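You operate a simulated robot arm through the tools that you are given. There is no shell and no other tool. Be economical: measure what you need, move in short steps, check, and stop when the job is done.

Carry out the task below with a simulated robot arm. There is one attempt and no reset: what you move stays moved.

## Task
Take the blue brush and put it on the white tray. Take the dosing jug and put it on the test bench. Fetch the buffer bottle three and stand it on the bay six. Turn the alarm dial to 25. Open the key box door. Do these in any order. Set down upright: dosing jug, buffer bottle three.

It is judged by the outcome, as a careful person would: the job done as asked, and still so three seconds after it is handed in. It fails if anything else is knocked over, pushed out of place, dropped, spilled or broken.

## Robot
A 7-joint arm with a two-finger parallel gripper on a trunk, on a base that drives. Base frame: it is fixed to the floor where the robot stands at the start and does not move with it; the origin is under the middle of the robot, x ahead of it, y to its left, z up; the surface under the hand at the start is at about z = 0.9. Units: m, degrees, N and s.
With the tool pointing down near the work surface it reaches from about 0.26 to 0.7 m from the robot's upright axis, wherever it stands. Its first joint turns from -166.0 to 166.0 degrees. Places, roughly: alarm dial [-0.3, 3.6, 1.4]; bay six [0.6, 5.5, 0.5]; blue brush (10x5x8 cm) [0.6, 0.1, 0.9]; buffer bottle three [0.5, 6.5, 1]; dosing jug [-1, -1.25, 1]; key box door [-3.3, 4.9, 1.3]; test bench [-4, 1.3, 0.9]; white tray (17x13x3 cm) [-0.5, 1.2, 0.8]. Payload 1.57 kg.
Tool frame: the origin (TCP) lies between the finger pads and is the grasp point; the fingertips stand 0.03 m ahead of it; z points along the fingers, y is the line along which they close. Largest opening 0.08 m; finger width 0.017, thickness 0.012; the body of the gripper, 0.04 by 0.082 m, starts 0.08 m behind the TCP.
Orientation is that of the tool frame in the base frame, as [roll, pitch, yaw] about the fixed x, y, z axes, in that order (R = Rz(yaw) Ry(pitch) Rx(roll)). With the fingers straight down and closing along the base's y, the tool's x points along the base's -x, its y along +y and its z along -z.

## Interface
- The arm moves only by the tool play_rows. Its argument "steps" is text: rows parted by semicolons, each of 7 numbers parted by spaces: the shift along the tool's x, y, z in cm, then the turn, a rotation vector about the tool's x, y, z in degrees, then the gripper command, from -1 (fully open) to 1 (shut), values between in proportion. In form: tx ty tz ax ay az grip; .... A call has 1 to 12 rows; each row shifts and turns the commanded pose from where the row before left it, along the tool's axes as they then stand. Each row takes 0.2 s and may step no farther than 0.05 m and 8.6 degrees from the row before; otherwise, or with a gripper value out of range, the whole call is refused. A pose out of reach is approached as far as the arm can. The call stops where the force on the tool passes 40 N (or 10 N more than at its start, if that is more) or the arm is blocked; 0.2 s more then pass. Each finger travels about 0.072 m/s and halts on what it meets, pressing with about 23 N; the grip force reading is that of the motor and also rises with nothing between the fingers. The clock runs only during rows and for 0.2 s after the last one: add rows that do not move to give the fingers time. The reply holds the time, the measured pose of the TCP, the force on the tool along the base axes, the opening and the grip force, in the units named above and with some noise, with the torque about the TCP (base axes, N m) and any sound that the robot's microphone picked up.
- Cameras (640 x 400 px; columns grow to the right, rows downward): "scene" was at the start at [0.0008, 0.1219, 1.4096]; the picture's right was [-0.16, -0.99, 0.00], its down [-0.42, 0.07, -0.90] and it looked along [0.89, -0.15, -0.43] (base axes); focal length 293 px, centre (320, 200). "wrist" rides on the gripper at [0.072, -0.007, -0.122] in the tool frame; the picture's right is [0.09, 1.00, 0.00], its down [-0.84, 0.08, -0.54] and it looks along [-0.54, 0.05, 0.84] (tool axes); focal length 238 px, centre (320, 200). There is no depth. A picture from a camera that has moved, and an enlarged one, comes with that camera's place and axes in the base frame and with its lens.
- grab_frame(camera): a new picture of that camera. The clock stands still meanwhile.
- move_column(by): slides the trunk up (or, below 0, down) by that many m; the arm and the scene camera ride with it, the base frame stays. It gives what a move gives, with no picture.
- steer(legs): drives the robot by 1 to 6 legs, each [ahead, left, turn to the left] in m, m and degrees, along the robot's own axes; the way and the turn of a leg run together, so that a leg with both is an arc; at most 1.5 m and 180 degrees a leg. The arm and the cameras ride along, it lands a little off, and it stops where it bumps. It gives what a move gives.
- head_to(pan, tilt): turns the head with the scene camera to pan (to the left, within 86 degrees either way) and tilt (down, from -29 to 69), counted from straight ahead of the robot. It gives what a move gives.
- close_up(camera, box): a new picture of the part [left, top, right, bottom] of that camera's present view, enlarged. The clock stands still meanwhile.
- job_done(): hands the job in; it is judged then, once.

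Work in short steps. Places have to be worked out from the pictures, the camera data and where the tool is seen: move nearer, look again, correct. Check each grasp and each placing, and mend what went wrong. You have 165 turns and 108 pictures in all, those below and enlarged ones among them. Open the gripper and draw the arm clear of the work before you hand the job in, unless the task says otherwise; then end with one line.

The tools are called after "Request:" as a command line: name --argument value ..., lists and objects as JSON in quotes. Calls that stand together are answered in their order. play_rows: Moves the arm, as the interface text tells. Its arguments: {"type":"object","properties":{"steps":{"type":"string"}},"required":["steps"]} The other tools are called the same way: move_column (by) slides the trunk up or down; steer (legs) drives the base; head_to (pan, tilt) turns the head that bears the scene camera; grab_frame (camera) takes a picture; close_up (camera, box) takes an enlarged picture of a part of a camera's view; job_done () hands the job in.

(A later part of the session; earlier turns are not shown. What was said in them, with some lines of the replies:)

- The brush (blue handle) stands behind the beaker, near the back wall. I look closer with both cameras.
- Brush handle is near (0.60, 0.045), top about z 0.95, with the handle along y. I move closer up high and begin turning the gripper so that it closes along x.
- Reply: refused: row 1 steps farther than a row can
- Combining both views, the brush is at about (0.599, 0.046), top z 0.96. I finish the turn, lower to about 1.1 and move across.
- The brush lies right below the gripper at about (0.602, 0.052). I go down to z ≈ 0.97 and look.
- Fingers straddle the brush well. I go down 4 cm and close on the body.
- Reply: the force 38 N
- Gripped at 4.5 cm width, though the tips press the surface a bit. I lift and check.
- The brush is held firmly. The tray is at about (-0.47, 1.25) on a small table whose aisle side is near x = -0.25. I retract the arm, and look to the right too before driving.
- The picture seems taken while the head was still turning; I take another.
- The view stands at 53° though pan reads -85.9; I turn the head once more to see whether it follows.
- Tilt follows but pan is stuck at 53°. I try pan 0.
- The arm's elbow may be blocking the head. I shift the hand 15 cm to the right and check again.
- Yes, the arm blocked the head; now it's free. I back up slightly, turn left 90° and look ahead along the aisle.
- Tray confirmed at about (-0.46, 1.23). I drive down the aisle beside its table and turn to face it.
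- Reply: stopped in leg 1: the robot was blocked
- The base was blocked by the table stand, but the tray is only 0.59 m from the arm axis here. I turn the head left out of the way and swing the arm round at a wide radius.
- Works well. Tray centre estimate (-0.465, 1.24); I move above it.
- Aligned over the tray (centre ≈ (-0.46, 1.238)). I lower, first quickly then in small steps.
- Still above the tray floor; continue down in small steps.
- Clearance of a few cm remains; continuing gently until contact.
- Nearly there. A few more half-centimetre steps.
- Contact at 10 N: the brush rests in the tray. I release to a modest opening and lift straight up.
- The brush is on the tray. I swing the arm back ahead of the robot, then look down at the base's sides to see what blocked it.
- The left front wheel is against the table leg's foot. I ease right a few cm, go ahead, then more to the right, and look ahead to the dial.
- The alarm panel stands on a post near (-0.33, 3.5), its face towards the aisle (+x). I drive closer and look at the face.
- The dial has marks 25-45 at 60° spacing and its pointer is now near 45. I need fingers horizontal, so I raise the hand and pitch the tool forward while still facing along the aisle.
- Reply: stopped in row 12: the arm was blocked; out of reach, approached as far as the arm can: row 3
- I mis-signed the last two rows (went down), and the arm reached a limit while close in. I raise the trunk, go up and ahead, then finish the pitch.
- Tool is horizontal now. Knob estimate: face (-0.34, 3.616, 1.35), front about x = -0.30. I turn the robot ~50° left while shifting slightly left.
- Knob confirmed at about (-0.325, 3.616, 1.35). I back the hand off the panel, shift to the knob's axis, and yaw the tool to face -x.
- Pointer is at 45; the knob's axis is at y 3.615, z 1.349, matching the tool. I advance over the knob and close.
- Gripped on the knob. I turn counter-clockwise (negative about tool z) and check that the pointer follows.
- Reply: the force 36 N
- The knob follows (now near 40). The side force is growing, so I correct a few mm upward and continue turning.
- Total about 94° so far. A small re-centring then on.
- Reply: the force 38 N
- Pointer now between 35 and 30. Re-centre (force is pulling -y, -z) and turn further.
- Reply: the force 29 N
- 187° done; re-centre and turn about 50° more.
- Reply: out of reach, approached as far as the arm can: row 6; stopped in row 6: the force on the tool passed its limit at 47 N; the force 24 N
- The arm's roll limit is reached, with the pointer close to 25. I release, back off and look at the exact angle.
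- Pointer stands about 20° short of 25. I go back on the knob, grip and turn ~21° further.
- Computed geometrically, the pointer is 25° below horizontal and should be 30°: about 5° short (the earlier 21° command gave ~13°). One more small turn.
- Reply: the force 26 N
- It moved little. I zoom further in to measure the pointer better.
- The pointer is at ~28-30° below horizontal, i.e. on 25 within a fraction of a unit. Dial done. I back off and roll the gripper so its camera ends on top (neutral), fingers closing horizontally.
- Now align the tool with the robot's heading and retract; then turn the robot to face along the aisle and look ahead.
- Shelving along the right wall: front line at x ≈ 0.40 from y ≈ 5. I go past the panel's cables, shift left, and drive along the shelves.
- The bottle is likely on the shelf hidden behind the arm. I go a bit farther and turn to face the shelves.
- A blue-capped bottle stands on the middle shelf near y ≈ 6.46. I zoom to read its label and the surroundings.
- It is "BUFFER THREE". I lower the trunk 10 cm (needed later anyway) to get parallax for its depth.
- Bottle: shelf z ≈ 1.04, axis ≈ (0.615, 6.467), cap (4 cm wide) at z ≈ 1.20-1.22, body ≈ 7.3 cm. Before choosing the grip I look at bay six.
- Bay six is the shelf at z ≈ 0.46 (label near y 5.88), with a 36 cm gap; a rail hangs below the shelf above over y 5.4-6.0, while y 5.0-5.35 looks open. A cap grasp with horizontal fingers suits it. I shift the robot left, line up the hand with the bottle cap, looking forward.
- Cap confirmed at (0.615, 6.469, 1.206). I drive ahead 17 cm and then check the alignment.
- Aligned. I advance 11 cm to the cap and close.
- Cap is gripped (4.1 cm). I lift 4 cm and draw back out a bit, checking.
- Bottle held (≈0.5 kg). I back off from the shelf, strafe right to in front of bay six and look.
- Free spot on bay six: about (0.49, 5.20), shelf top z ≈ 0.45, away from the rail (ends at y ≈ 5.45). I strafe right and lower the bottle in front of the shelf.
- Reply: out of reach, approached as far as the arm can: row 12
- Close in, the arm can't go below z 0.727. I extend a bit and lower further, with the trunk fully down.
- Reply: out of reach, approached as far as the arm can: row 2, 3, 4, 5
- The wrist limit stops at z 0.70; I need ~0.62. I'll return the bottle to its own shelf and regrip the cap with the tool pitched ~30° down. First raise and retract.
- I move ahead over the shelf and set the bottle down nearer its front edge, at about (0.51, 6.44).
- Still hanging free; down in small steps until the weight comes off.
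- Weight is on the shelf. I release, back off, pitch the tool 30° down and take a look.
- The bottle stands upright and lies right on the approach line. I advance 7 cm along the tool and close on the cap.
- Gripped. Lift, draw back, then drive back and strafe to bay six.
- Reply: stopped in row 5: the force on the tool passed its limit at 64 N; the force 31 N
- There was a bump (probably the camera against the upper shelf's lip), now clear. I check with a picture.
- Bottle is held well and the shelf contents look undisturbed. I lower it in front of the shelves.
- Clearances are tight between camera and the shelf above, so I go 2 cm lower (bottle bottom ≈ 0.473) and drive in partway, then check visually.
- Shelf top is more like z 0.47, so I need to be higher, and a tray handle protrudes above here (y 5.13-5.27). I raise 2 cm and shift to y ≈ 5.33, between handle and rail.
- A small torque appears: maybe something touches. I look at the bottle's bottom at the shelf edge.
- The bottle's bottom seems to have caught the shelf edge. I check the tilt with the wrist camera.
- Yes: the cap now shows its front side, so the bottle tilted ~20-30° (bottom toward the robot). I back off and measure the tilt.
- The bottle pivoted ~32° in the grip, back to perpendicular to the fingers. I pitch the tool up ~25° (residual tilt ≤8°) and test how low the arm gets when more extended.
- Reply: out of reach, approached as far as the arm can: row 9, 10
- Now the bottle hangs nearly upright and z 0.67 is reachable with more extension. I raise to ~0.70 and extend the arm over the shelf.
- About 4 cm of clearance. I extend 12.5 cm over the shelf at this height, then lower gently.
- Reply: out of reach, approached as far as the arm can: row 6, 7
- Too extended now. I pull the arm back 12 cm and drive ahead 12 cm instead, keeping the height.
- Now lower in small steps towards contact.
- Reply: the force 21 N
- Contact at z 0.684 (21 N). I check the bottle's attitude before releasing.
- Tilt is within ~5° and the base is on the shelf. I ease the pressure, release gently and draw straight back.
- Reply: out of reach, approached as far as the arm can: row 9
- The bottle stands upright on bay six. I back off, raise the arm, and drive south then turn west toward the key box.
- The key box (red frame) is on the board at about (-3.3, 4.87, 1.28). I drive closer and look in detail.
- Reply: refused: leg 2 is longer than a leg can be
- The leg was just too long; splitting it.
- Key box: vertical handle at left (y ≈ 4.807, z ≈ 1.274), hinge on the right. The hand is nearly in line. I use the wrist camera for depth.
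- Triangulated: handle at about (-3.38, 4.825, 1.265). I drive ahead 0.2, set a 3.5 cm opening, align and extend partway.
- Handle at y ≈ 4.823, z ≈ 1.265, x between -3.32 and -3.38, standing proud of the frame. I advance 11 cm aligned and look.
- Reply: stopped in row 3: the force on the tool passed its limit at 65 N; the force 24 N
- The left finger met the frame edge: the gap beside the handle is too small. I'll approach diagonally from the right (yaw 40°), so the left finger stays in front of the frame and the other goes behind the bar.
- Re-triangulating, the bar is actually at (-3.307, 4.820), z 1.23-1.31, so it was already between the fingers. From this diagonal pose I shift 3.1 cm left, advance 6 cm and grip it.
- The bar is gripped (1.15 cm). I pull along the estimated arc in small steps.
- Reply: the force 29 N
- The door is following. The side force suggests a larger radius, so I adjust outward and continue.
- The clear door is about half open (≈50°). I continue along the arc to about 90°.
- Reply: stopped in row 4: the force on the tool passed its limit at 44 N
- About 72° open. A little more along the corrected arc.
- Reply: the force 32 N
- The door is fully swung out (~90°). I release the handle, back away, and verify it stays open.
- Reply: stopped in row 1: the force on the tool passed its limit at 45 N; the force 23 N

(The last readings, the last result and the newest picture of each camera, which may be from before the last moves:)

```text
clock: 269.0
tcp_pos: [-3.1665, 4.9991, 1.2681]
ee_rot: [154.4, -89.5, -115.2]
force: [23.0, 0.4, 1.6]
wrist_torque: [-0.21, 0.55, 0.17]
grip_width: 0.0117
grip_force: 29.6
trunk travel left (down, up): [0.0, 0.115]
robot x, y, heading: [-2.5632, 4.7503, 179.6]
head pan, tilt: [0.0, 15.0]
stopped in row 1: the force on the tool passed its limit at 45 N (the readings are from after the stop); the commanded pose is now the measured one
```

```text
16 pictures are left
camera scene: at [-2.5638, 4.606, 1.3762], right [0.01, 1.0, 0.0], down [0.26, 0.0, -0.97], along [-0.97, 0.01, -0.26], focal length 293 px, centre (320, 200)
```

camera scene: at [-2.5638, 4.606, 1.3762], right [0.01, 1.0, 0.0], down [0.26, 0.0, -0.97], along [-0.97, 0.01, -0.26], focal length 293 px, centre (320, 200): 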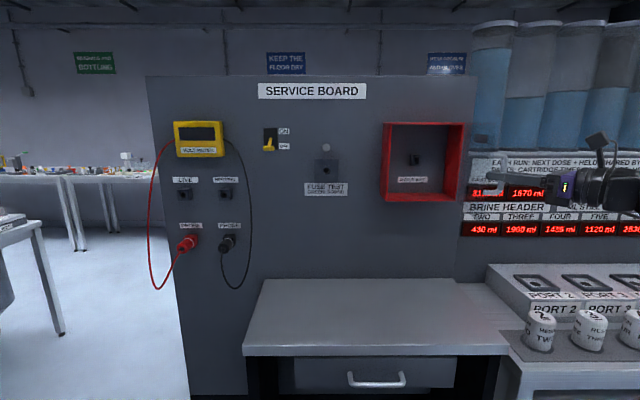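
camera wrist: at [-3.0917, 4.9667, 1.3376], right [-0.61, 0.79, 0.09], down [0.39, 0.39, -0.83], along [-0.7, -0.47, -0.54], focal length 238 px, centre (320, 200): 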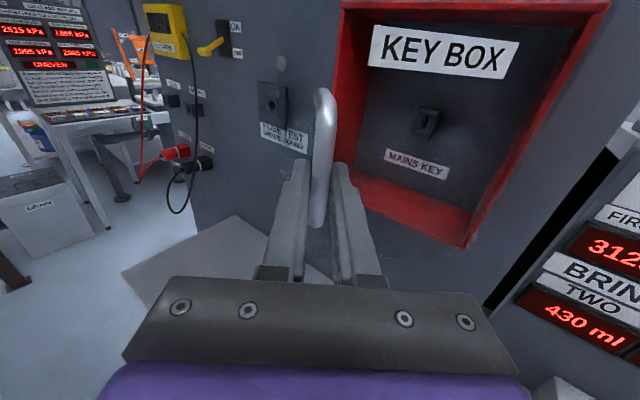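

Stopped in the first nudge; I just open and back away.

Request:
play_rows --steps "0 0 0 0 0 0 0.4;0 0 0 0 0 0 0;0 0 0 0 0 0 0;0 0 -3 0 0 0 0;0 0 -4 0 0 0 0;0 0 -4 0 0 0 0;0 -4 0 0 0 0 0;0 -4 0 0 0 0 0;0 0 0 -8 0 0 0;0 0 0 -8 0 0 0;0 0 0 -8 0 0 0;0 0 0 -8 0 0 0"

Request:
close_up --camera "scene" --box '[360, 90, 540, 230]'

```text
clock: 271.6
tcp_pos: [-3.0366, 5.0044, 1.2642]
ee_rot: [147.1, -89.4, -140.1]
force: [0.5, -0.5, 0.8]
wrist_torque: [-0.01, 0.0, 0.01]
grip_width: 0.04
grip_force: 0.0
trunk travel left (down, up): [0.0, 0.115]
robot x, y, heading: [-2.5623, 4.7503, 179.8]
head pan, tilt: [0.0, 15.0]
```

```text
2.86 times, centred on (450, 160) of scene
camera zoom: at [-2.5671, 4.6062, 1.3762], right [0.01, 1.0, 0.0], down [0.26, 0.0, -0.97], along [-0.97, 0.01, -0.26], focal length 836 px, centre (-51, 314)
```

zoom: 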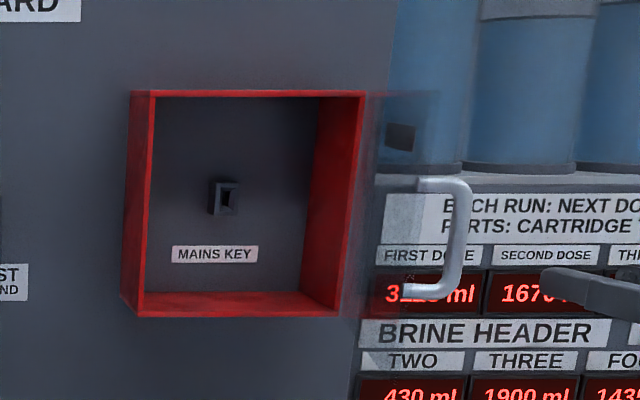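

The door stays open. I back away, and look south (pan left) to plan the way to the jug and test bench.

Request:
steer --legs '[[-0.6, 0, 0]]'

Request:
head_to --pan 80 --tilt 15

Request:
grab_frame --camera "scene"

```text
clock: 274.9
tcp_pos: [-2.4496, 4.9992, 1.2647]
ee_rot: [142.8, -89.4, -135.1]
force: [-0.4, 0.5, 0.3]
wrist_torque: [-0.01, 0.01, 0.0]
grip_width: 0.0398
grip_force: 0.1
trunk travel left (down, up): [0.0, 0.115]
robot x, y, heading: [-1.9751, 4.7473, -179.6]
head pan, tilt: [0.0, 15.0]
```

```text
clock: 276.5
tcp_pos: [-2.449, 5.0003, 1.2652]
ee_rot: [142.8, -89.5, -135.1]
force: [0.4, -0.3, 0.1]
wrist_torque: [-0.02, -0.04, 0.03]
grip_width: 0.0397
grip_force: 0.1
trunk travel left (down, up): [0.0, 0.115]
robot x, y, heading: [-1.9741, 4.7473, -179.8]
head pan, tilt: [80.0, 15.0]
```

```text
14 pictures are left
camera scene: at [-1.8997, 4.5141, 1.3762], right [-0.99, 0.17, 0.0], down [0.04, 0.26, -0.97], along [-0.16, -0.95, -0.26], focal length 293 px, centre (320, 200)
```

scene: 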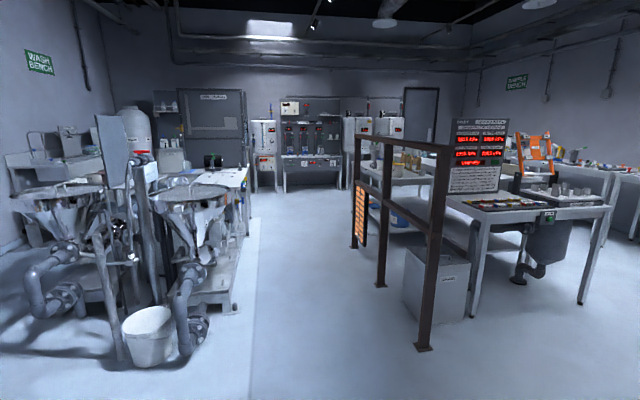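

There's a clear corridor south along x ≈ -2.2 (between x -1.65 and the fence at -2.8). I turn south and drive it in two parts.

Request:
steer --legs '[[0, 0, 90], [1.4, -0.22, 0]]'

```text
clock: 287.3
tcp_pos: [-2.4921, 2.9036, 1.2648]
ee_rot: [142.8, -89.4, -46.6]
force: [-0.3, -0.3, -0.7]
wrist_torque: [-0.01, 0.03, -0.03]
grip_width: 0.04
grip_force: 0.0
trunk travel left (down, up): [0.0, 0.115]
robot x, y, heading: [-2.2311, 3.3753, -91.1]
head pan, tilt: [80.0, 15.0]
```

Request:
steer --legs '[[0, 0, 1.1], [1.4, 0.03, 0], [1.4, 0, 0], [0.5, 0, 0]]'

Request:
head_to --pan 45 --tilt 15

Request:
grab_frame --camera "scene"

```text
clock: 303.7
tcp_pos: [-2.4532, -0.3948, 1.2661]
ee_rot: [143.0, -89.4, -44.8]
force: [0.1, 0.1, -0.2]
wrist_torque: [0.03, -0.01, -0.03]
grip_width: 0.0399
grip_force: 0.1
trunk travel left (down, up): [0.0, 0.115]
robot x, y, heading: [-2.21, 0.0808, -89.0]
head pan, tilt: [80.0, 15.0]
```

```text
clock: 304.7
tcp_pos: [-2.4538, -0.3948, 1.2648]
ee_rot: [143.6, -89.4, -45.2]
force: [-0.9, 1.3, 0.2]
wrist_torque: [0.01, -0.02, 0.02]
grip_width: 0.0401
grip_force: 0.0
trunk travel left (down, up): [0.0, 0.115]
robot x, y, heading: [-2.2039, 0.0856, -89.1]
head pan, tilt: [45.0, 15.0]
```

```text
13 pictures are left
camera scene: at [-2.0014, 0.1075, 1.3762], right [-0.7, -0.72, 0.0], down [-0.19, 0.18, -0.97], along [0.69, -0.67, -0.26], focal length 293 px, centre (320, 200)
```

scene: 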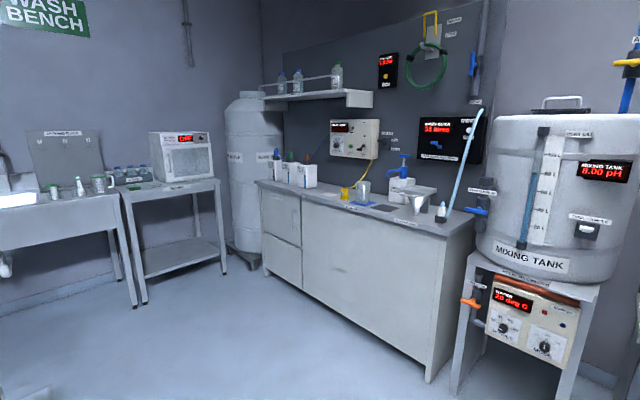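

The dosing jug stands on a blue mat at about (-0.96, -1.25) on the bench along the south wall (front edge y ≈ -1.05). I drive in front of it.

Request:
steer --legs '[[0.45, 0, -0.9], [0, 1.24, 0], [0.2, 0, 0]]'

Request:
head_to --pan -15 --tilt 35

Request:
grab_frame --camera "scene"

```text
clock: 320.1
tcp_pos: [-1.2362, -1.0305, 1.2657]
ee_rot: [143.0, -89.5, -44.9]
force: [-0.5, 1.3, 0.1]
wrist_torque: [0.02, -0.01, -0.02]
grip_width: 0.04
grip_force: 0.0
trunk travel left (down, up): [0.0, 0.115]
robot x, y, heading: [-0.988, -0.5555, -89.3]
head pan, tilt: [45.0, 15.0]
```

```text
clock: 321.4
tcp_pos: [-1.2368, -1.0305, 1.2657]
ee_rot: [143.5, -89.4, -45.5]
force: [0.1, -0.1, 0.3]
wrist_torque: [0.0, -0.01, 0.03]
grip_width: 0.0402
grip_force: 0.0
trunk travel left (down, up): [0.0, 0.115]
robot x, y, heading: [-0.9841, -0.553, -89.2]
head pan, tilt: [-15.0, 35.0]
```

```text
12 pictures are left
camera scene: at [-0.8715, -0.5506, 1.3442], right [-0.97, 0.25, 0.0], down [0.14, 0.56, -0.82], along [-0.2, -0.79, -0.57], focal length 293 px, centre (320, 200)
```

scene: 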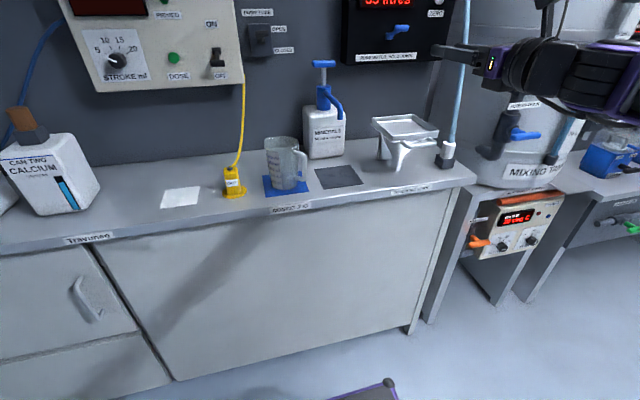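

Request:
close_up --camera "scene" --box '[210, 120, 370, 220]'

```text
4.00 times, centred on (290, 170) of scene
camera zoom: at [-0.8715, -0.5506, 1.3442], right [-0.97, 0.25, 0.0], down [0.14, 0.56, -0.82], along [-0.2, -0.79, -0.57], focal length 1171 px, centre (440, 320)
```

zoom: 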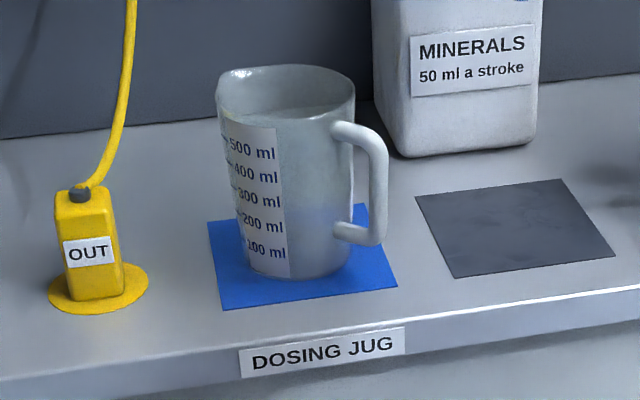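

The jug (≈14 cm tall, rim Ø ≈ 8.6 cm) is centred near (-0.945, -1.237), bench z ≈ 0.92; handle to the right. I'll take it by its front wall with the tool pointing down. First pitch the tool down.

Request:
play_rows --steps "0 0 0 -6 0 0 -0.5;0 0 0 0 -8.2 0 -0.5;0 0 0 0 -8.2 0 -0.5;0 0 0 0 -8.2 0 -0.5;0 0 0 0 -8.2 0 -0.5;0 0 0 0 -8.2 0 -0.5;0 0 0 0 -8.2 0 -0.5;0 0 0 0 -8.2 0 -0.5;0 0 0 0 -8.2 0 -0.5;0 0 0 0 -8.2 0 -0.5;0 0 0 0 -8.2 0 -0.5;0 0 0 0 -8 0 -0.5"

Request:
play_rows --steps "0 0 0 0 0 -8.2 -0.5;0 0 0 0 0 -8.2 -0.5;0 0 0 0 0 -8.2 -0.5;0 0 0 0 0 -8.2 -0.5;0 0 0 0 0 -8.2 -0.5;0 0 0 0 0 -8.2 -0.5;0 0 0 0 0 -8.2 -0.5;0 0 0 0 0 -8.2 -0.5;0 0 0 0 0 -8.2 -0.5;0 0 0 0 0 -8.2 -0.5;0 0 0 0 0 -8 -0.5;0 0 0 0 0 0 -0.5"

```text
clock: 324.0
tcp_pos: [-1.2233, -1.0023, 1.2507]
ee_rot: [179.5, 0.4, -88.1]
force: [0.5, -0.5, -0.6]
wrist_torque: [0.04, 0.04, -0.02]
grip_width: 0.0599
grip_force: 0.1
out of reach, approached as far as the arm can: row 12
trunk travel left (down, up): [0.0, 0.115]
robot x, y, heading: [-0.9873, -0.5533, -89.2]
head pan, tilt: [-15.0, 35.0]
```

```text
clock: 326.6
tcp_pos: [-1.2219, -1.0024, 1.25]
ee_rot: [-179.6, 0.4, 2.2]
force: [0.4, 0.8, -0.1]
wrist_torque: [0.0, 0.01, -0.02]
grip_width: 0.06
grip_force: 0.1
trunk travel left (down, up): [0.0, 0.115]
robot x, y, heading: [-0.9876, -0.5515, -89.4]
head pan, tilt: [-15.0, 35.0]
```

Tool is down, closing along y. I move above the jug's front wall at z 1.15 and look.

Request:
play_rows --steps "3.4 2.4 1.25 0 0 0 -0.5;3.4 2.4 1.25 0 0 0 -0.5;3.4 2.4 1.25 0 0 0 -0.5;3.4 2.4 1.25 0 0 0 -0.5;3.4 2.4 1.25 0 0 0 -0.5;3.4 2.4 1.25 0 0 0 -0.5;3.4 2.4 1.25 0 0 0 -0.5;3.4 1.8 1.25 0 0 0 -0.5;0 0 0 0 0 -2.2 -0.5"

Request:
grab_frame --camera "wrist"

```text
clock: 328.6
tcp_pos: [-0.9472, -1.164, 1.1513]
ee_rot: [-179.5, 0.4, 4.3]
force: [0.4, -0.3, 0.5]
wrist_torque: [-0.01, 0.01, 0.0]
grip_width: 0.0602
grip_force: 0.3
out of reach, approached as far as the arm can: row 8
trunk travel left (down, up): [0.0, 0.115]
robot x, y, heading: [-0.9913, -0.557, -89.2]
head pan, tilt: [-15.0, 35.0]
```

```text
10 pictures are left
camera wrist: at [-0.8734, -1.1519, 1.2733], right [0.17, -0.99, -0.01], down [-0.82, -0.14, 0.55], along [-0.54, -0.08, -0.84], focal length 238 px, centre (320, 200)
```

wrist: 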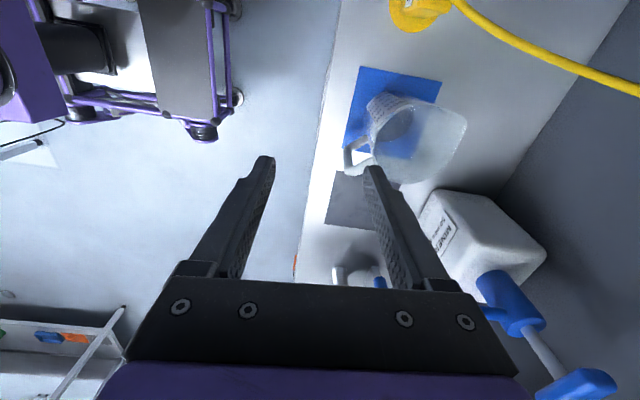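

The handle points front-right and the spout back-left, so the clean wall is front-left, around (-0.906, -1.223). I raise the trunk 5 cm, edge ahead 4 cm, and rotate the tool 54° so it closes across that wall.

Request:
move_column --by 0.05

Request:
steer --legs '[[0.04, 0, 0]]'

Request:
play_rows --steps "0 0 0 0 0 8.3 -0.4;0 0 0 0 0 8.3 -0.4;0 0 0 0 0 8.3 -0.4;0 0 0 0 0 8.3 -0.4;0 0 0 0 0 8.3 -0.4;0 0 0 0 0 8.3 -0.4;0 0 0 0 0 4.2 -0.4;0 0 4 0 0 0 -0.4"

```text
clock: 329.5
tcp_pos: [-0.9461, -1.1632, 1.2018]
ee_rot: [-179.6, 0.4, 4.2]
force: [-0.5, 0.0, 0.6]
wrist_torque: [-0.03, -0.03, -0.01]
grip_width: 0.0599
grip_force: 0.2
trunk travel left (down, up): [-0.05, 0.065]
robot x, y, heading: [-0.9873, -0.5538, -89.2]
head pan, tilt: [-15.0, 35.0]
```

```text
clock: 330.4
tcp_pos: [-0.9456, -1.203, 1.2009]
ee_rot: [-179.6, 0.4, 4.3]
force: [-0.5, 0.6, 0.4]
wrist_torque: [-0.04, 0.03, -0.01]
grip_width: 0.06
grip_force: 0.1
trunk travel left (down, up): [-0.05, 0.065]
robot x, y, heading: [-0.9916, -0.5965, -89.3]
head pan, tilt: [-15.0, 35.0]
```

```text
clock: 332.2
tcp_pos: [-0.9456, -1.2042, 1.1614]
ee_rot: [-180.0, 0.7, -49.8]
force: [0.2, 0.4, -0.1]
wrist_torque: [0.02, -0.03, 0.02]
grip_width: 0.056
grip_force: 0.2
trunk travel left (down, up): [-0.05, 0.065]
robot x, y, heading: [-0.9879, -0.5921, -89.5]
head pan, tilt: [-15.0, 35.0]
```

Request:
play_rows --steps "2 -0.9 1.2 0 0 0 -0.4;2 -0.9 1.2 0 0 0 -0.4;0 0 0 0 0 0 -0.4"

Request:
grab_frame --camera "wrist"

```text
clock: 333.0
tcp_pos: [-0.9068, -1.2216, 1.1376]
ee_rot: [-180.0, 0.6, -49.7]
force: [-0.3, -1.1, -0.4]
wrist_torque: [0.0, 0.02, 0.02]
grip_width: 0.0561
grip_force: 0.1
trunk travel left (down, up): [-0.05, 0.065]
robot x, y, heading: [-0.9863, -0.5938, -89.2]
head pan, tilt: [-15.0, 35.0]
```

```text
9 pictures are left
camera wrist: at [-0.8532, -1.2735, 1.2582], right [-0.7, -0.71, 0.0], down [-0.6, 0.58, 0.55], along [-0.39, 0.39, -0.83], focal length 238 px, centre (320, 200)
```

wrist: 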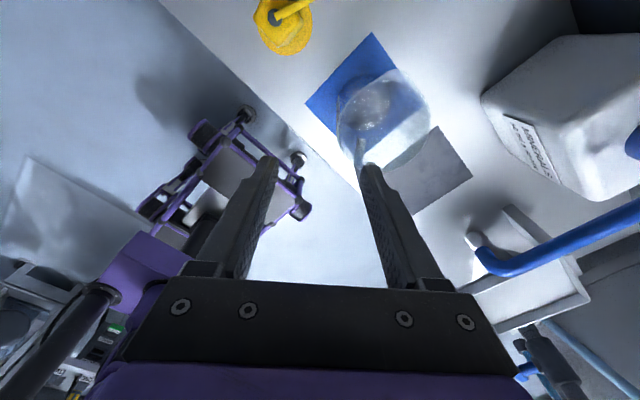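

Refined: jug centre ≈ (-0.938, -1.27), wall target (-0.906, -1.243), rim z ≈ 1.04. I shift, descend over the wall and close.

Request:
play_rows --steps "1.7 1.3 0 0 0 0 -0.4;0 0 3 0 0 0 -0.4;0 0 3 0 0 0 -0.4;0 0 2.5 0 0 0 -0.4;0 0 1.5 0 0 0 -0.4;0 0 0 0 0 0 -0.4"

Request:
close_up --camera "wrist" --box '[220, 60, 480, 240]'

```text
clock: 334.2
tcp_pos: [-0.9074, -1.2401, 1.0535]
ee_rot: [178.8, -0.7, -49.7]
force: [-1.3, 4.8, 16.0]
wrist_torque: [-0.1, 0.4, -0.17]
grip_width: 0.0533
grip_force: 0.1
out of reach, approached as far as the arm can: row 1
trunk travel left (down, up): [-0.05, 0.065]
robot x, y, heading: [-0.9845, -0.5914, -89.5]
head pan, tilt: [-15.0, 35.0]
stopped in row 5: the force on the tool passed its limit at 51 N (the readings are from after the stop); the commanded pose is now the measured one
```

```text
2.22 times, centred on (350, 150) of wrist
camera zoom: at [-0.8544, -1.2884, 1.1767], right [-0.7, -0.71, 0.02], down [-0.6, 0.6, 0.53], along [-0.39, 0.36, -0.85], focal length 530 px, centre (253, 311)
```

zoom: 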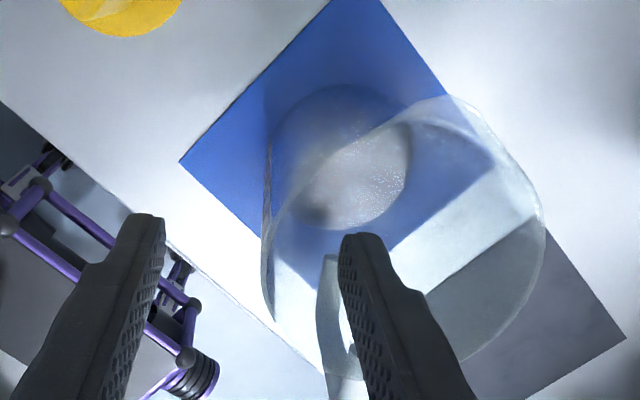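

The inner finger met something solid at z 1.02 (the jug seems not enterable), so I switch to the handle: its bar stands near (-0.995, -1.213), z 0.94-1.015, and the tool already closes across it. I rise and move above it.

Request:
play_rows --steps "0 0 -4 0 0 0 -0.4;0 0 -4 0 0 0 -0.4;-3.8 2.5 0 0 0 0 -0.4;-3.9 2.4 0 0 0 0 -0.4;0 0 2 0 0 -5 -0.4;0 0 0 0 0 0 -0.4"

Request:
close_up --camera "wrist" --box '[220, 60, 480, 240]'

```text
clock: 335.6
tcp_pos: [-0.9932, -1.2131, 1.1122]
ee_rot: [179.1, -0.5, -44.6]
force: [-0.6, 0.5, 0.0]
wrist_torque: [0.01, 0.0, 0.01]
grip_width: 0.0561
grip_force: 0.0
trunk travel left (down, up): [-0.05, 0.065]
robot x, y, heading: [-0.9886, -0.5912, -89.3]
head pan, tilt: [-15.0, 35.0]
```

```text
2.22 times, centred on (350, 150) of wrist
camera zoom: at [-0.9361, -1.2563, 1.2343], right [-0.63, -0.77, 0.02], down [-0.65, 0.54, 0.54], along [-0.42, 0.33, -0.84], focal length 530 px, centre (253, 311)
```

zoom: 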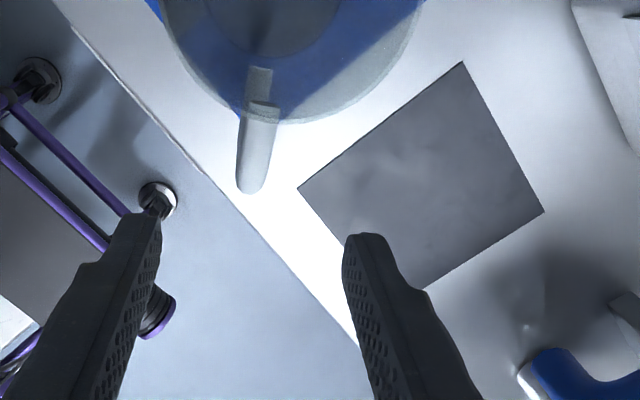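

Handle lies exactly between the fingers. I descend 12.5 cm and close on it.

Request:
play_rows --steps "0.4 0 4 0 0 0 -0.4;0 0 4 0 0 0 -0.4;0 0 2.5 0 0 0 -0.4;0 0 2 0 0 0 -0.4;0 0 0 0 0 0 1;0 0 0 0 0 0 1;0 0 0 0 0 0 1;0 0 0 0 0 0 1"

```text
clock: 337.4
tcp_pos: [-0.9915, -1.2188, 0.9859]
ee_rot: [179.1, -0.2, -44.7]
force: [-0.2, -0.3, 0.4]
wrist_torque: [0.03, 0.04, 0.01]
grip_width: 0.012
grip_force: 22.6
trunk travel left (down, up): [-0.05, 0.065]
robot x, y, heading: [-0.9898, -0.5943, -89.5]
head pan, tilt: [-15.0, 35.0]
```

Gripped at 1.2 cm. I lift 2 cm gently and check tilt.

Request:
play_rows --steps "0 0 -1 0 0 0 1;0 0 -1 0 0 0 1;0 0 -1 0 0 0 1;0 0 0 0 0 0 1"

Request:
close_up --camera "scene" --box '[210, 100, 390, 230]'

```text
clock: 338.4
tcp_pos: [-0.9904, -1.2175, 1.0151]
ee_rot: [179.2, -0.3, -44.7]
force: [0.0, -0.3, -0.3]
wrist_torque: [0.05, 0.05, 0.02]
grip_width: 0.0122
grip_force: 23.1
trunk travel left (down, up): [-0.05, 0.065]
robot x, y, heading: [-0.9875, -0.5931, -89.3]
head pan, tilt: [-15.0, 35.0]
```

```text
3.08 times, centred on (300, 165) of scene
camera zoom: at [-0.8711, -0.5901, 1.3942], right [-0.97, 0.25, 0.0], down [0.14, 0.56, -0.82], along [-0.2, -0.79, -0.57], focal length 901 px, centre (382, 308)
```

zoom: 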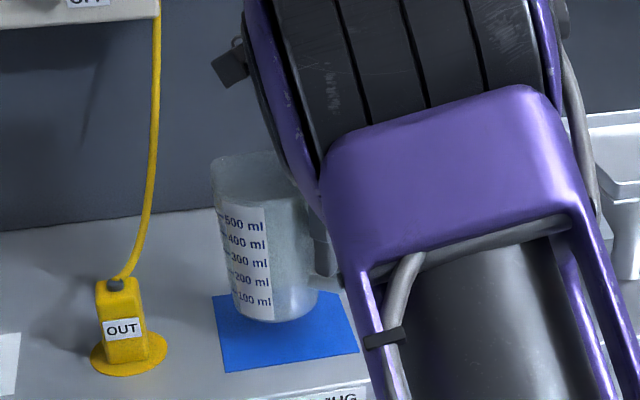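

The jug is up and upright, light. I raise it, retract the arm, back off and strafe west, then face west to look for the test bench.

Request:
play_rows --steps "0 0 -4 0 0 0 1;0 0 -4 0 0 0 1;0 0 -2 0 0 0 1;-3 -3 0 0 0 0 1;-3 -3 0 0 0 0 1;-3 -3 0 0 0 0 1;-3 -3 0 0 0 0 1;0 0 0 0 0 0 1"

Request:
steer --legs '[[-0.27, 0, 0], [0, -1.25, 0], [0, 0, -90]]'

Request:
head_to --pan -35 --tilt 15

Request:
grab_frame --camera "scene"

```text
clock: 340.2
tcp_pos: [-0.9898, -1.0458, 1.1142]
ee_rot: [179.2, -0.4, -44.6]
force: [0.5, 0.5, -0.3]
wrist_torque: [0.02, 0.05, 0.02]
grip_width: 0.0121
grip_force: 22.6
trunk travel left (down, up): [-0.05, 0.065]
robot x, y, heading: [-0.9885, -0.5931, -89.3]
head pan, tilt: [-15.0, 35.0]
```

```text
clock: 357.6
tcp_pos: [-2.6732, -0.3486, 1.1139]
ee_rot: [179.1, -0.3, -133.1]
force: [0.4, -0.3, -1.2]
wrist_torque: [0.06, -0.04, 0.03]
grip_width: 0.0119
grip_force: 23.0
trunk travel left (down, up): [-0.05, 0.065]
robot x, y, heading: [-2.2198, -0.3374, -178.1]
head pan, tilt: [-15.0, 35.0]
```

```text
clock: 358.4
tcp_pos: [-2.6732, -0.3488, 1.1141]
ee_rot: [179.1, -0.5, -133.1]
force: [0.2, -0.2, 0.1]
wrist_torque: [0.05, -0.03, 0.02]
grip_width: 0.0115
grip_force: 22.4
trunk travel left (down, up): [-0.05, 0.065]
robot x, y, heading: [-2.2188, -0.3388, -177.8]
head pan, tilt: [-35.0, 15.0]
```

```text
5 pictures are left
camera scene: at [-2.2034, -0.4269, 1.4261], right [0.54, 0.84, 0.0], down [0.22, -0.14, -0.97], along [-0.81, 0.52, -0.26], focal length 293 px, centre (320, 200)
```

scene: 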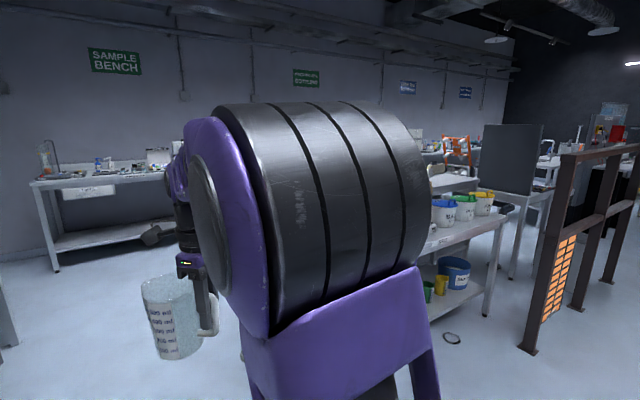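

The arm hides the region. I turn the robot right ~60° so the camera's clear left side faces (-4, 1.3).

Request:
steer --legs '[[0, 0, -62]]'

Request:
head_to --pan 30 --tilt 15

Request:
grab_frame --camera "scene"

```text
clock: 361.6
tcp_pos: [-2.4431, 0.0574, 1.1151]
ee_rot: [179.1, -0.5, 164.9]
force: [-0.2, 0.3, -0.2]
wrist_torque: [-0.01, -0.02, 0.0]
grip_width: 0.012
grip_force: 23.5
trunk travel left (down, up): [-0.05, 0.065]
robot x, y, heading: [-2.2185, -0.3375, 120.3]
head pan, tilt: [-35.0, 15.0]
```

```text
clock: 363.0
tcp_pos: [-2.443, 0.0587, 1.1145]
ee_rot: [179.2, -0.4, 164.9]
force: [0.2, -0.1, -1.7]
wrist_torque: [-0.02, -0.08, -0.01]
grip_width: 0.0118
grip_force: 22.9
trunk travel left (down, up): [-0.05, 0.065]
robot x, y, heading: [-2.2244, -0.3381, 120.5]
head pan, tilt: [30.0, 15.0]
```

```text
4 pictures are left
camera scene: at [-2.3768, -0.4428, 1.4262], right [0.5, 0.87, 0.0], down [0.22, -0.13, -0.97], along [-0.84, 0.48, -0.26], focal length 293 px, centre (320, 200)
```

scene: 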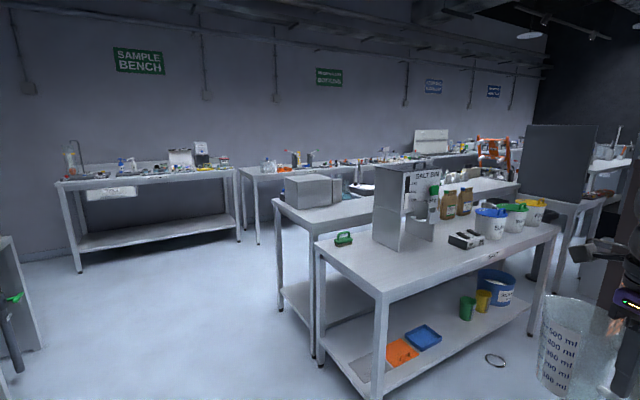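

The test bench is the second table: x -4.23…-3.64, y from 0.28 north, z ≈ 0.9. Free spot near (-3.75, 0.43). I turn to heading 90 and strafe west in front of it.

Request:
steer --legs '[[0, 0, -30.5], [-0.08, 0.8, 0], [0, 0.77, 0]]'

```text
clock: 380.1
tcp_pos: [-3.7855, 0.061, 1.1145]
ee_rot: [179.1, -0.5, 133.5]
force: [-1.1, 0.6, -0.8]
wrist_torque: [-0.03, -0.08, -0.02]
grip_width: 0.012
grip_force: 23.0
trunk travel left (down, up): [-0.05, 0.065]
robot x, y, heading: [-3.8045, -0.3934, 88.8]
head pan, tilt: [30.0, 15.0]
```

In front of the bench. I look down at the spot.

Request:
head_to --pan -5 --tilt 30

Request:
grab_frame --camera "scene"

```text
clock: 381.2
tcp_pos: [-3.7855, 0.0621, 1.1137]
ee_rot: [179.1, -0.4, 133.4]
force: [-0.1, -0.9, -0.6]
wrist_torque: [-0.07, -0.05, -0.01]
grip_width: 0.0121
grip_force: 22.4
trunk travel left (down, up): [-0.05, 0.065]
robot x, y, heading: [-3.8058, -0.3899, 88.7]
head pan, tilt: [-5.0, 30.0]
```

```text
3 pictures are left
camera scene: at [-3.9343, -0.392, 1.402], right [0.99, -0.11, 0.0], down [-0.05, -0.5, -0.87], along [0.09, 0.86, -0.5], focal length 293 px, centre (320, 200)
```

scene: 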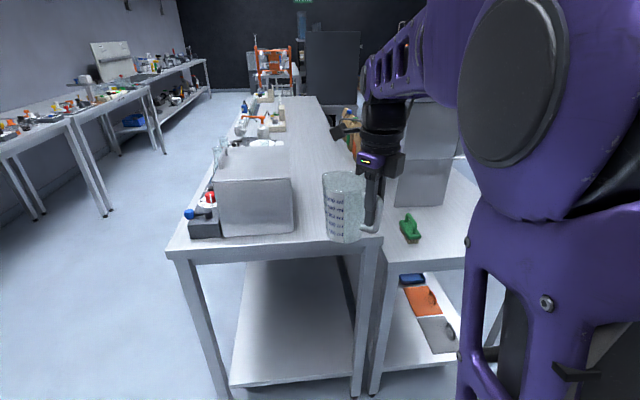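

Bench front edge y ≈ 0.24; free area between the metal box (x < -3.94) and the right edge (x ≈ -3.68). I aim the jug centre at (-3.80, 0.42): drive ahead 12 cm, extend, and lower most of the way.

Request:
steer --legs '[[0.12, 0, 0]]'

Request:
play_rows --steps "2.77 3.85 0 0 0 0 1;2.77 3.85 0 0 0 0 1;2.77 3.85 0 0 0 0 1;2.77 3.85 0 0 0 0 1;0 0 3 0 0 0 1;0 0 3 0 0 0 1;0 0 2 0 0 0 1;0 0 0 0 0 0 1"

```text
clock: 382.4
tcp_pos: [-3.7819, 0.1827, 1.1131]
ee_rot: [179.1, -0.5, 133.3]
force: [0.3, -0.5, -0.8]
wrist_torque: [-0.04, -0.03, -0.01]
grip_width: 0.0123
grip_force: 22.5
trunk travel left (down, up): [-0.05, 0.065]
robot x, y, heading: [-3.7982, -0.2717, 88.7]
head pan, tilt: [-5.0, 30.0]
```

```text
clock: 384.2
tcp_pos: [-3.7449, 0.3691, 1.0369]
ee_rot: [179.1, -0.4, 133.4]
force: [-1.0, -0.4, -0.9]
wrist_torque: [-0.06, -0.07, 0.01]
grip_width: 0.012
grip_force: 23.1
trunk travel left (down, up): [-0.05, 0.065]
robot x, y, heading: [-3.7952, -0.274, 88.9]
head pan, tilt: [-5.0, 30.0]
```

Now small steps down until contact (expected near z 0.98-0.99).

Request:
play_rows --steps "0 0 1 0 0 0 1;0 0 1 0 0 0 1;0 0 1 0 0 0 1;0 0 0.5 0 0 0 1;0 0 0.4 0 0 0 1;0 0 0.4 0 0 0 1;0 0 0.3 0 0 0 1"

Request:
close_up --camera "scene" --box '[220, 120, 460, 270]'

```text
clock: 385.8
tcp_pos: [-3.745, 0.3693, 0.992]
ee_rot: [179.1, -0.4, 133.5]
force: [-0.2, -0.3, -0.2]
wrist_torque: [-0.02, -0.05, -0.04]
grip_width: 0.0122
grip_force: 23.2
trunk travel left (down, up): [-0.05, 0.065]
robot x, y, heading: [-3.8028, -0.2725, 88.8]
head pan, tilt: [-5.0, 30.0]
```

```text
2.67 times, centred on (340, 195) of scene
camera zoom: at [-3.9316, -0.2723, 1.402], right [0.99, -0.11, 0.0], down [-0.05, -0.5, -0.87], along [0.09, 0.86, -0.5], focal length 780 px, centre (267, 213)
```

zoom: 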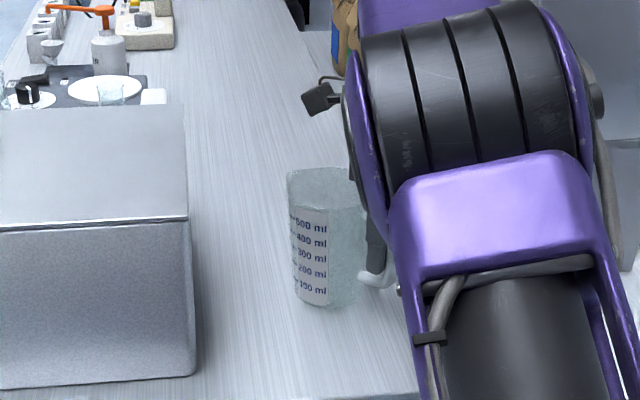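

Good position, upright, just above the surface. Continue in 3 mm steps.

Request:
play_rows --steps "0 0 0.3 0 0 0 1;0 0 0.3 0 0 0 1;0 0 0.3 0 0 0 1;0 0 0 0 0 0 1"

```text
clock: 386.8
tcp_pos: [-3.7436, 0.3683, 0.9849]
ee_rot: [178.9, -0.5, 133.4]
force: [5.7, -2.1, 17.6]
wrist_torque: [0.17, 0.6, 0.01]
grip_width: 0.0124
grip_force: 22.7
trunk travel left (down, up): [-0.05, 0.065]
robot x, y, heading: [-3.798, -0.2691, 88.9]
head pan, tilt: [-5.0, 30.0]
```

Contact (17 N). I ease up 2 mm, release slowly, and rise straight up.

Request:
play_rows --steps "0 0 -0.25 0 0 0 1;0 0 0 0 0 0 0.5;0 0 0 0 0 0 0;0 0 0 0 0 0 -0.3;0 0 0 0 0 0 -0.3;0 0 -2 0 0 0 -0.3;0 0 -4 0 0 0 -0.3;0 0 -4 0 0 0 -0.3;0 0 -4 0 0 0 -0.3;-3 -3 0 0 0 0 -0.3;-3 -3 0 0 0 0 -0.3;-3 -3 0 0 0 0 -0.3"

Request:
steer --legs '[[-0.15, 0, 0]]'

Request:
grab_frame --camera "scene"

```text
clock: 389.4
tcp_pos: [-3.7473, 0.2408, 1.1198]
ee_rot: [179.1, -0.3, 133.4]
force: [0.1, -0.1, 0.3]
wrist_torque: [-0.02, -0.01, -0.02]
grip_width: 0.052
grip_force: 0.0
trunk travel left (down, up): [-0.05, 0.065]
robot x, y, heading: [-3.8001, -0.2726, 88.5]
head pan, tilt: [-5.0, 30.0]
```

```text
clock: 390.8
tcp_pos: [-3.7506, 0.0926, 1.12]
ee_rot: [179.1, -0.3, 133.3]
force: [-0.3, 0.1, 0.6]
wrist_torque: [-0.01, -0.01, -0.01]
grip_width: 0.0523
grip_force: 0.0
trunk travel left (down, up): [-0.05, 0.065]
robot x, y, heading: [-3.803, -0.4198, 88.5]
head pan, tilt: [-5.0, 30.0]
```

```text
1 pictures are left
camera scene: at [-3.9351, -0.4197, 1.402], right [0.99, -0.11, 0.0], down [-0.06, -0.5, -0.87], along [0.1, 0.86, -0.5], focal length 293 px, centre (320, 200)
```

scene: 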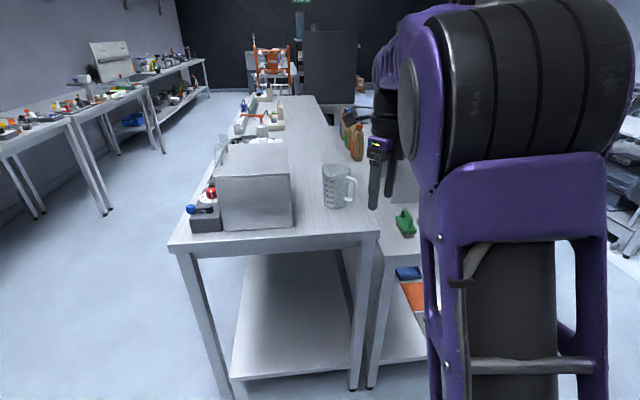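

The jug stands upright on the test bench, and the arm is clear. I open the gripper fully and hand in.

Request:
play_rows --steps "0 0 -1 0 0 0 -1;0 0 0 0 0 0 -1;0 0 0 0 0 0 -1"

Request:
job_done

```text
clock: 391.6
tcp_pos: [-3.7507, 0.0905, 1.1313]
ee_rot: [179.2, -0.4, 133.2]
force: [-0.1, -0.3, 0.3]
wrist_torque: [-0.05, -0.01, 0.0]
grip_width: 0.08
grip_force: 0.0
trunk travel left (down, up): [-0.05, 0.065]
robot x, y, heading: [-3.8032, -0.4202, 88.5]
head pan, tilt: [-5.0, 30.0]
```

```text
The job is handed in.
```

All five tasks are done and handed in: the brush is on the white tray, the dosing jug stands upright on the test bench, buffer bottle three stands upright on bay six, the alarm dial reads 25 (pointer within about 2° of the mark), and the key box door stands open.
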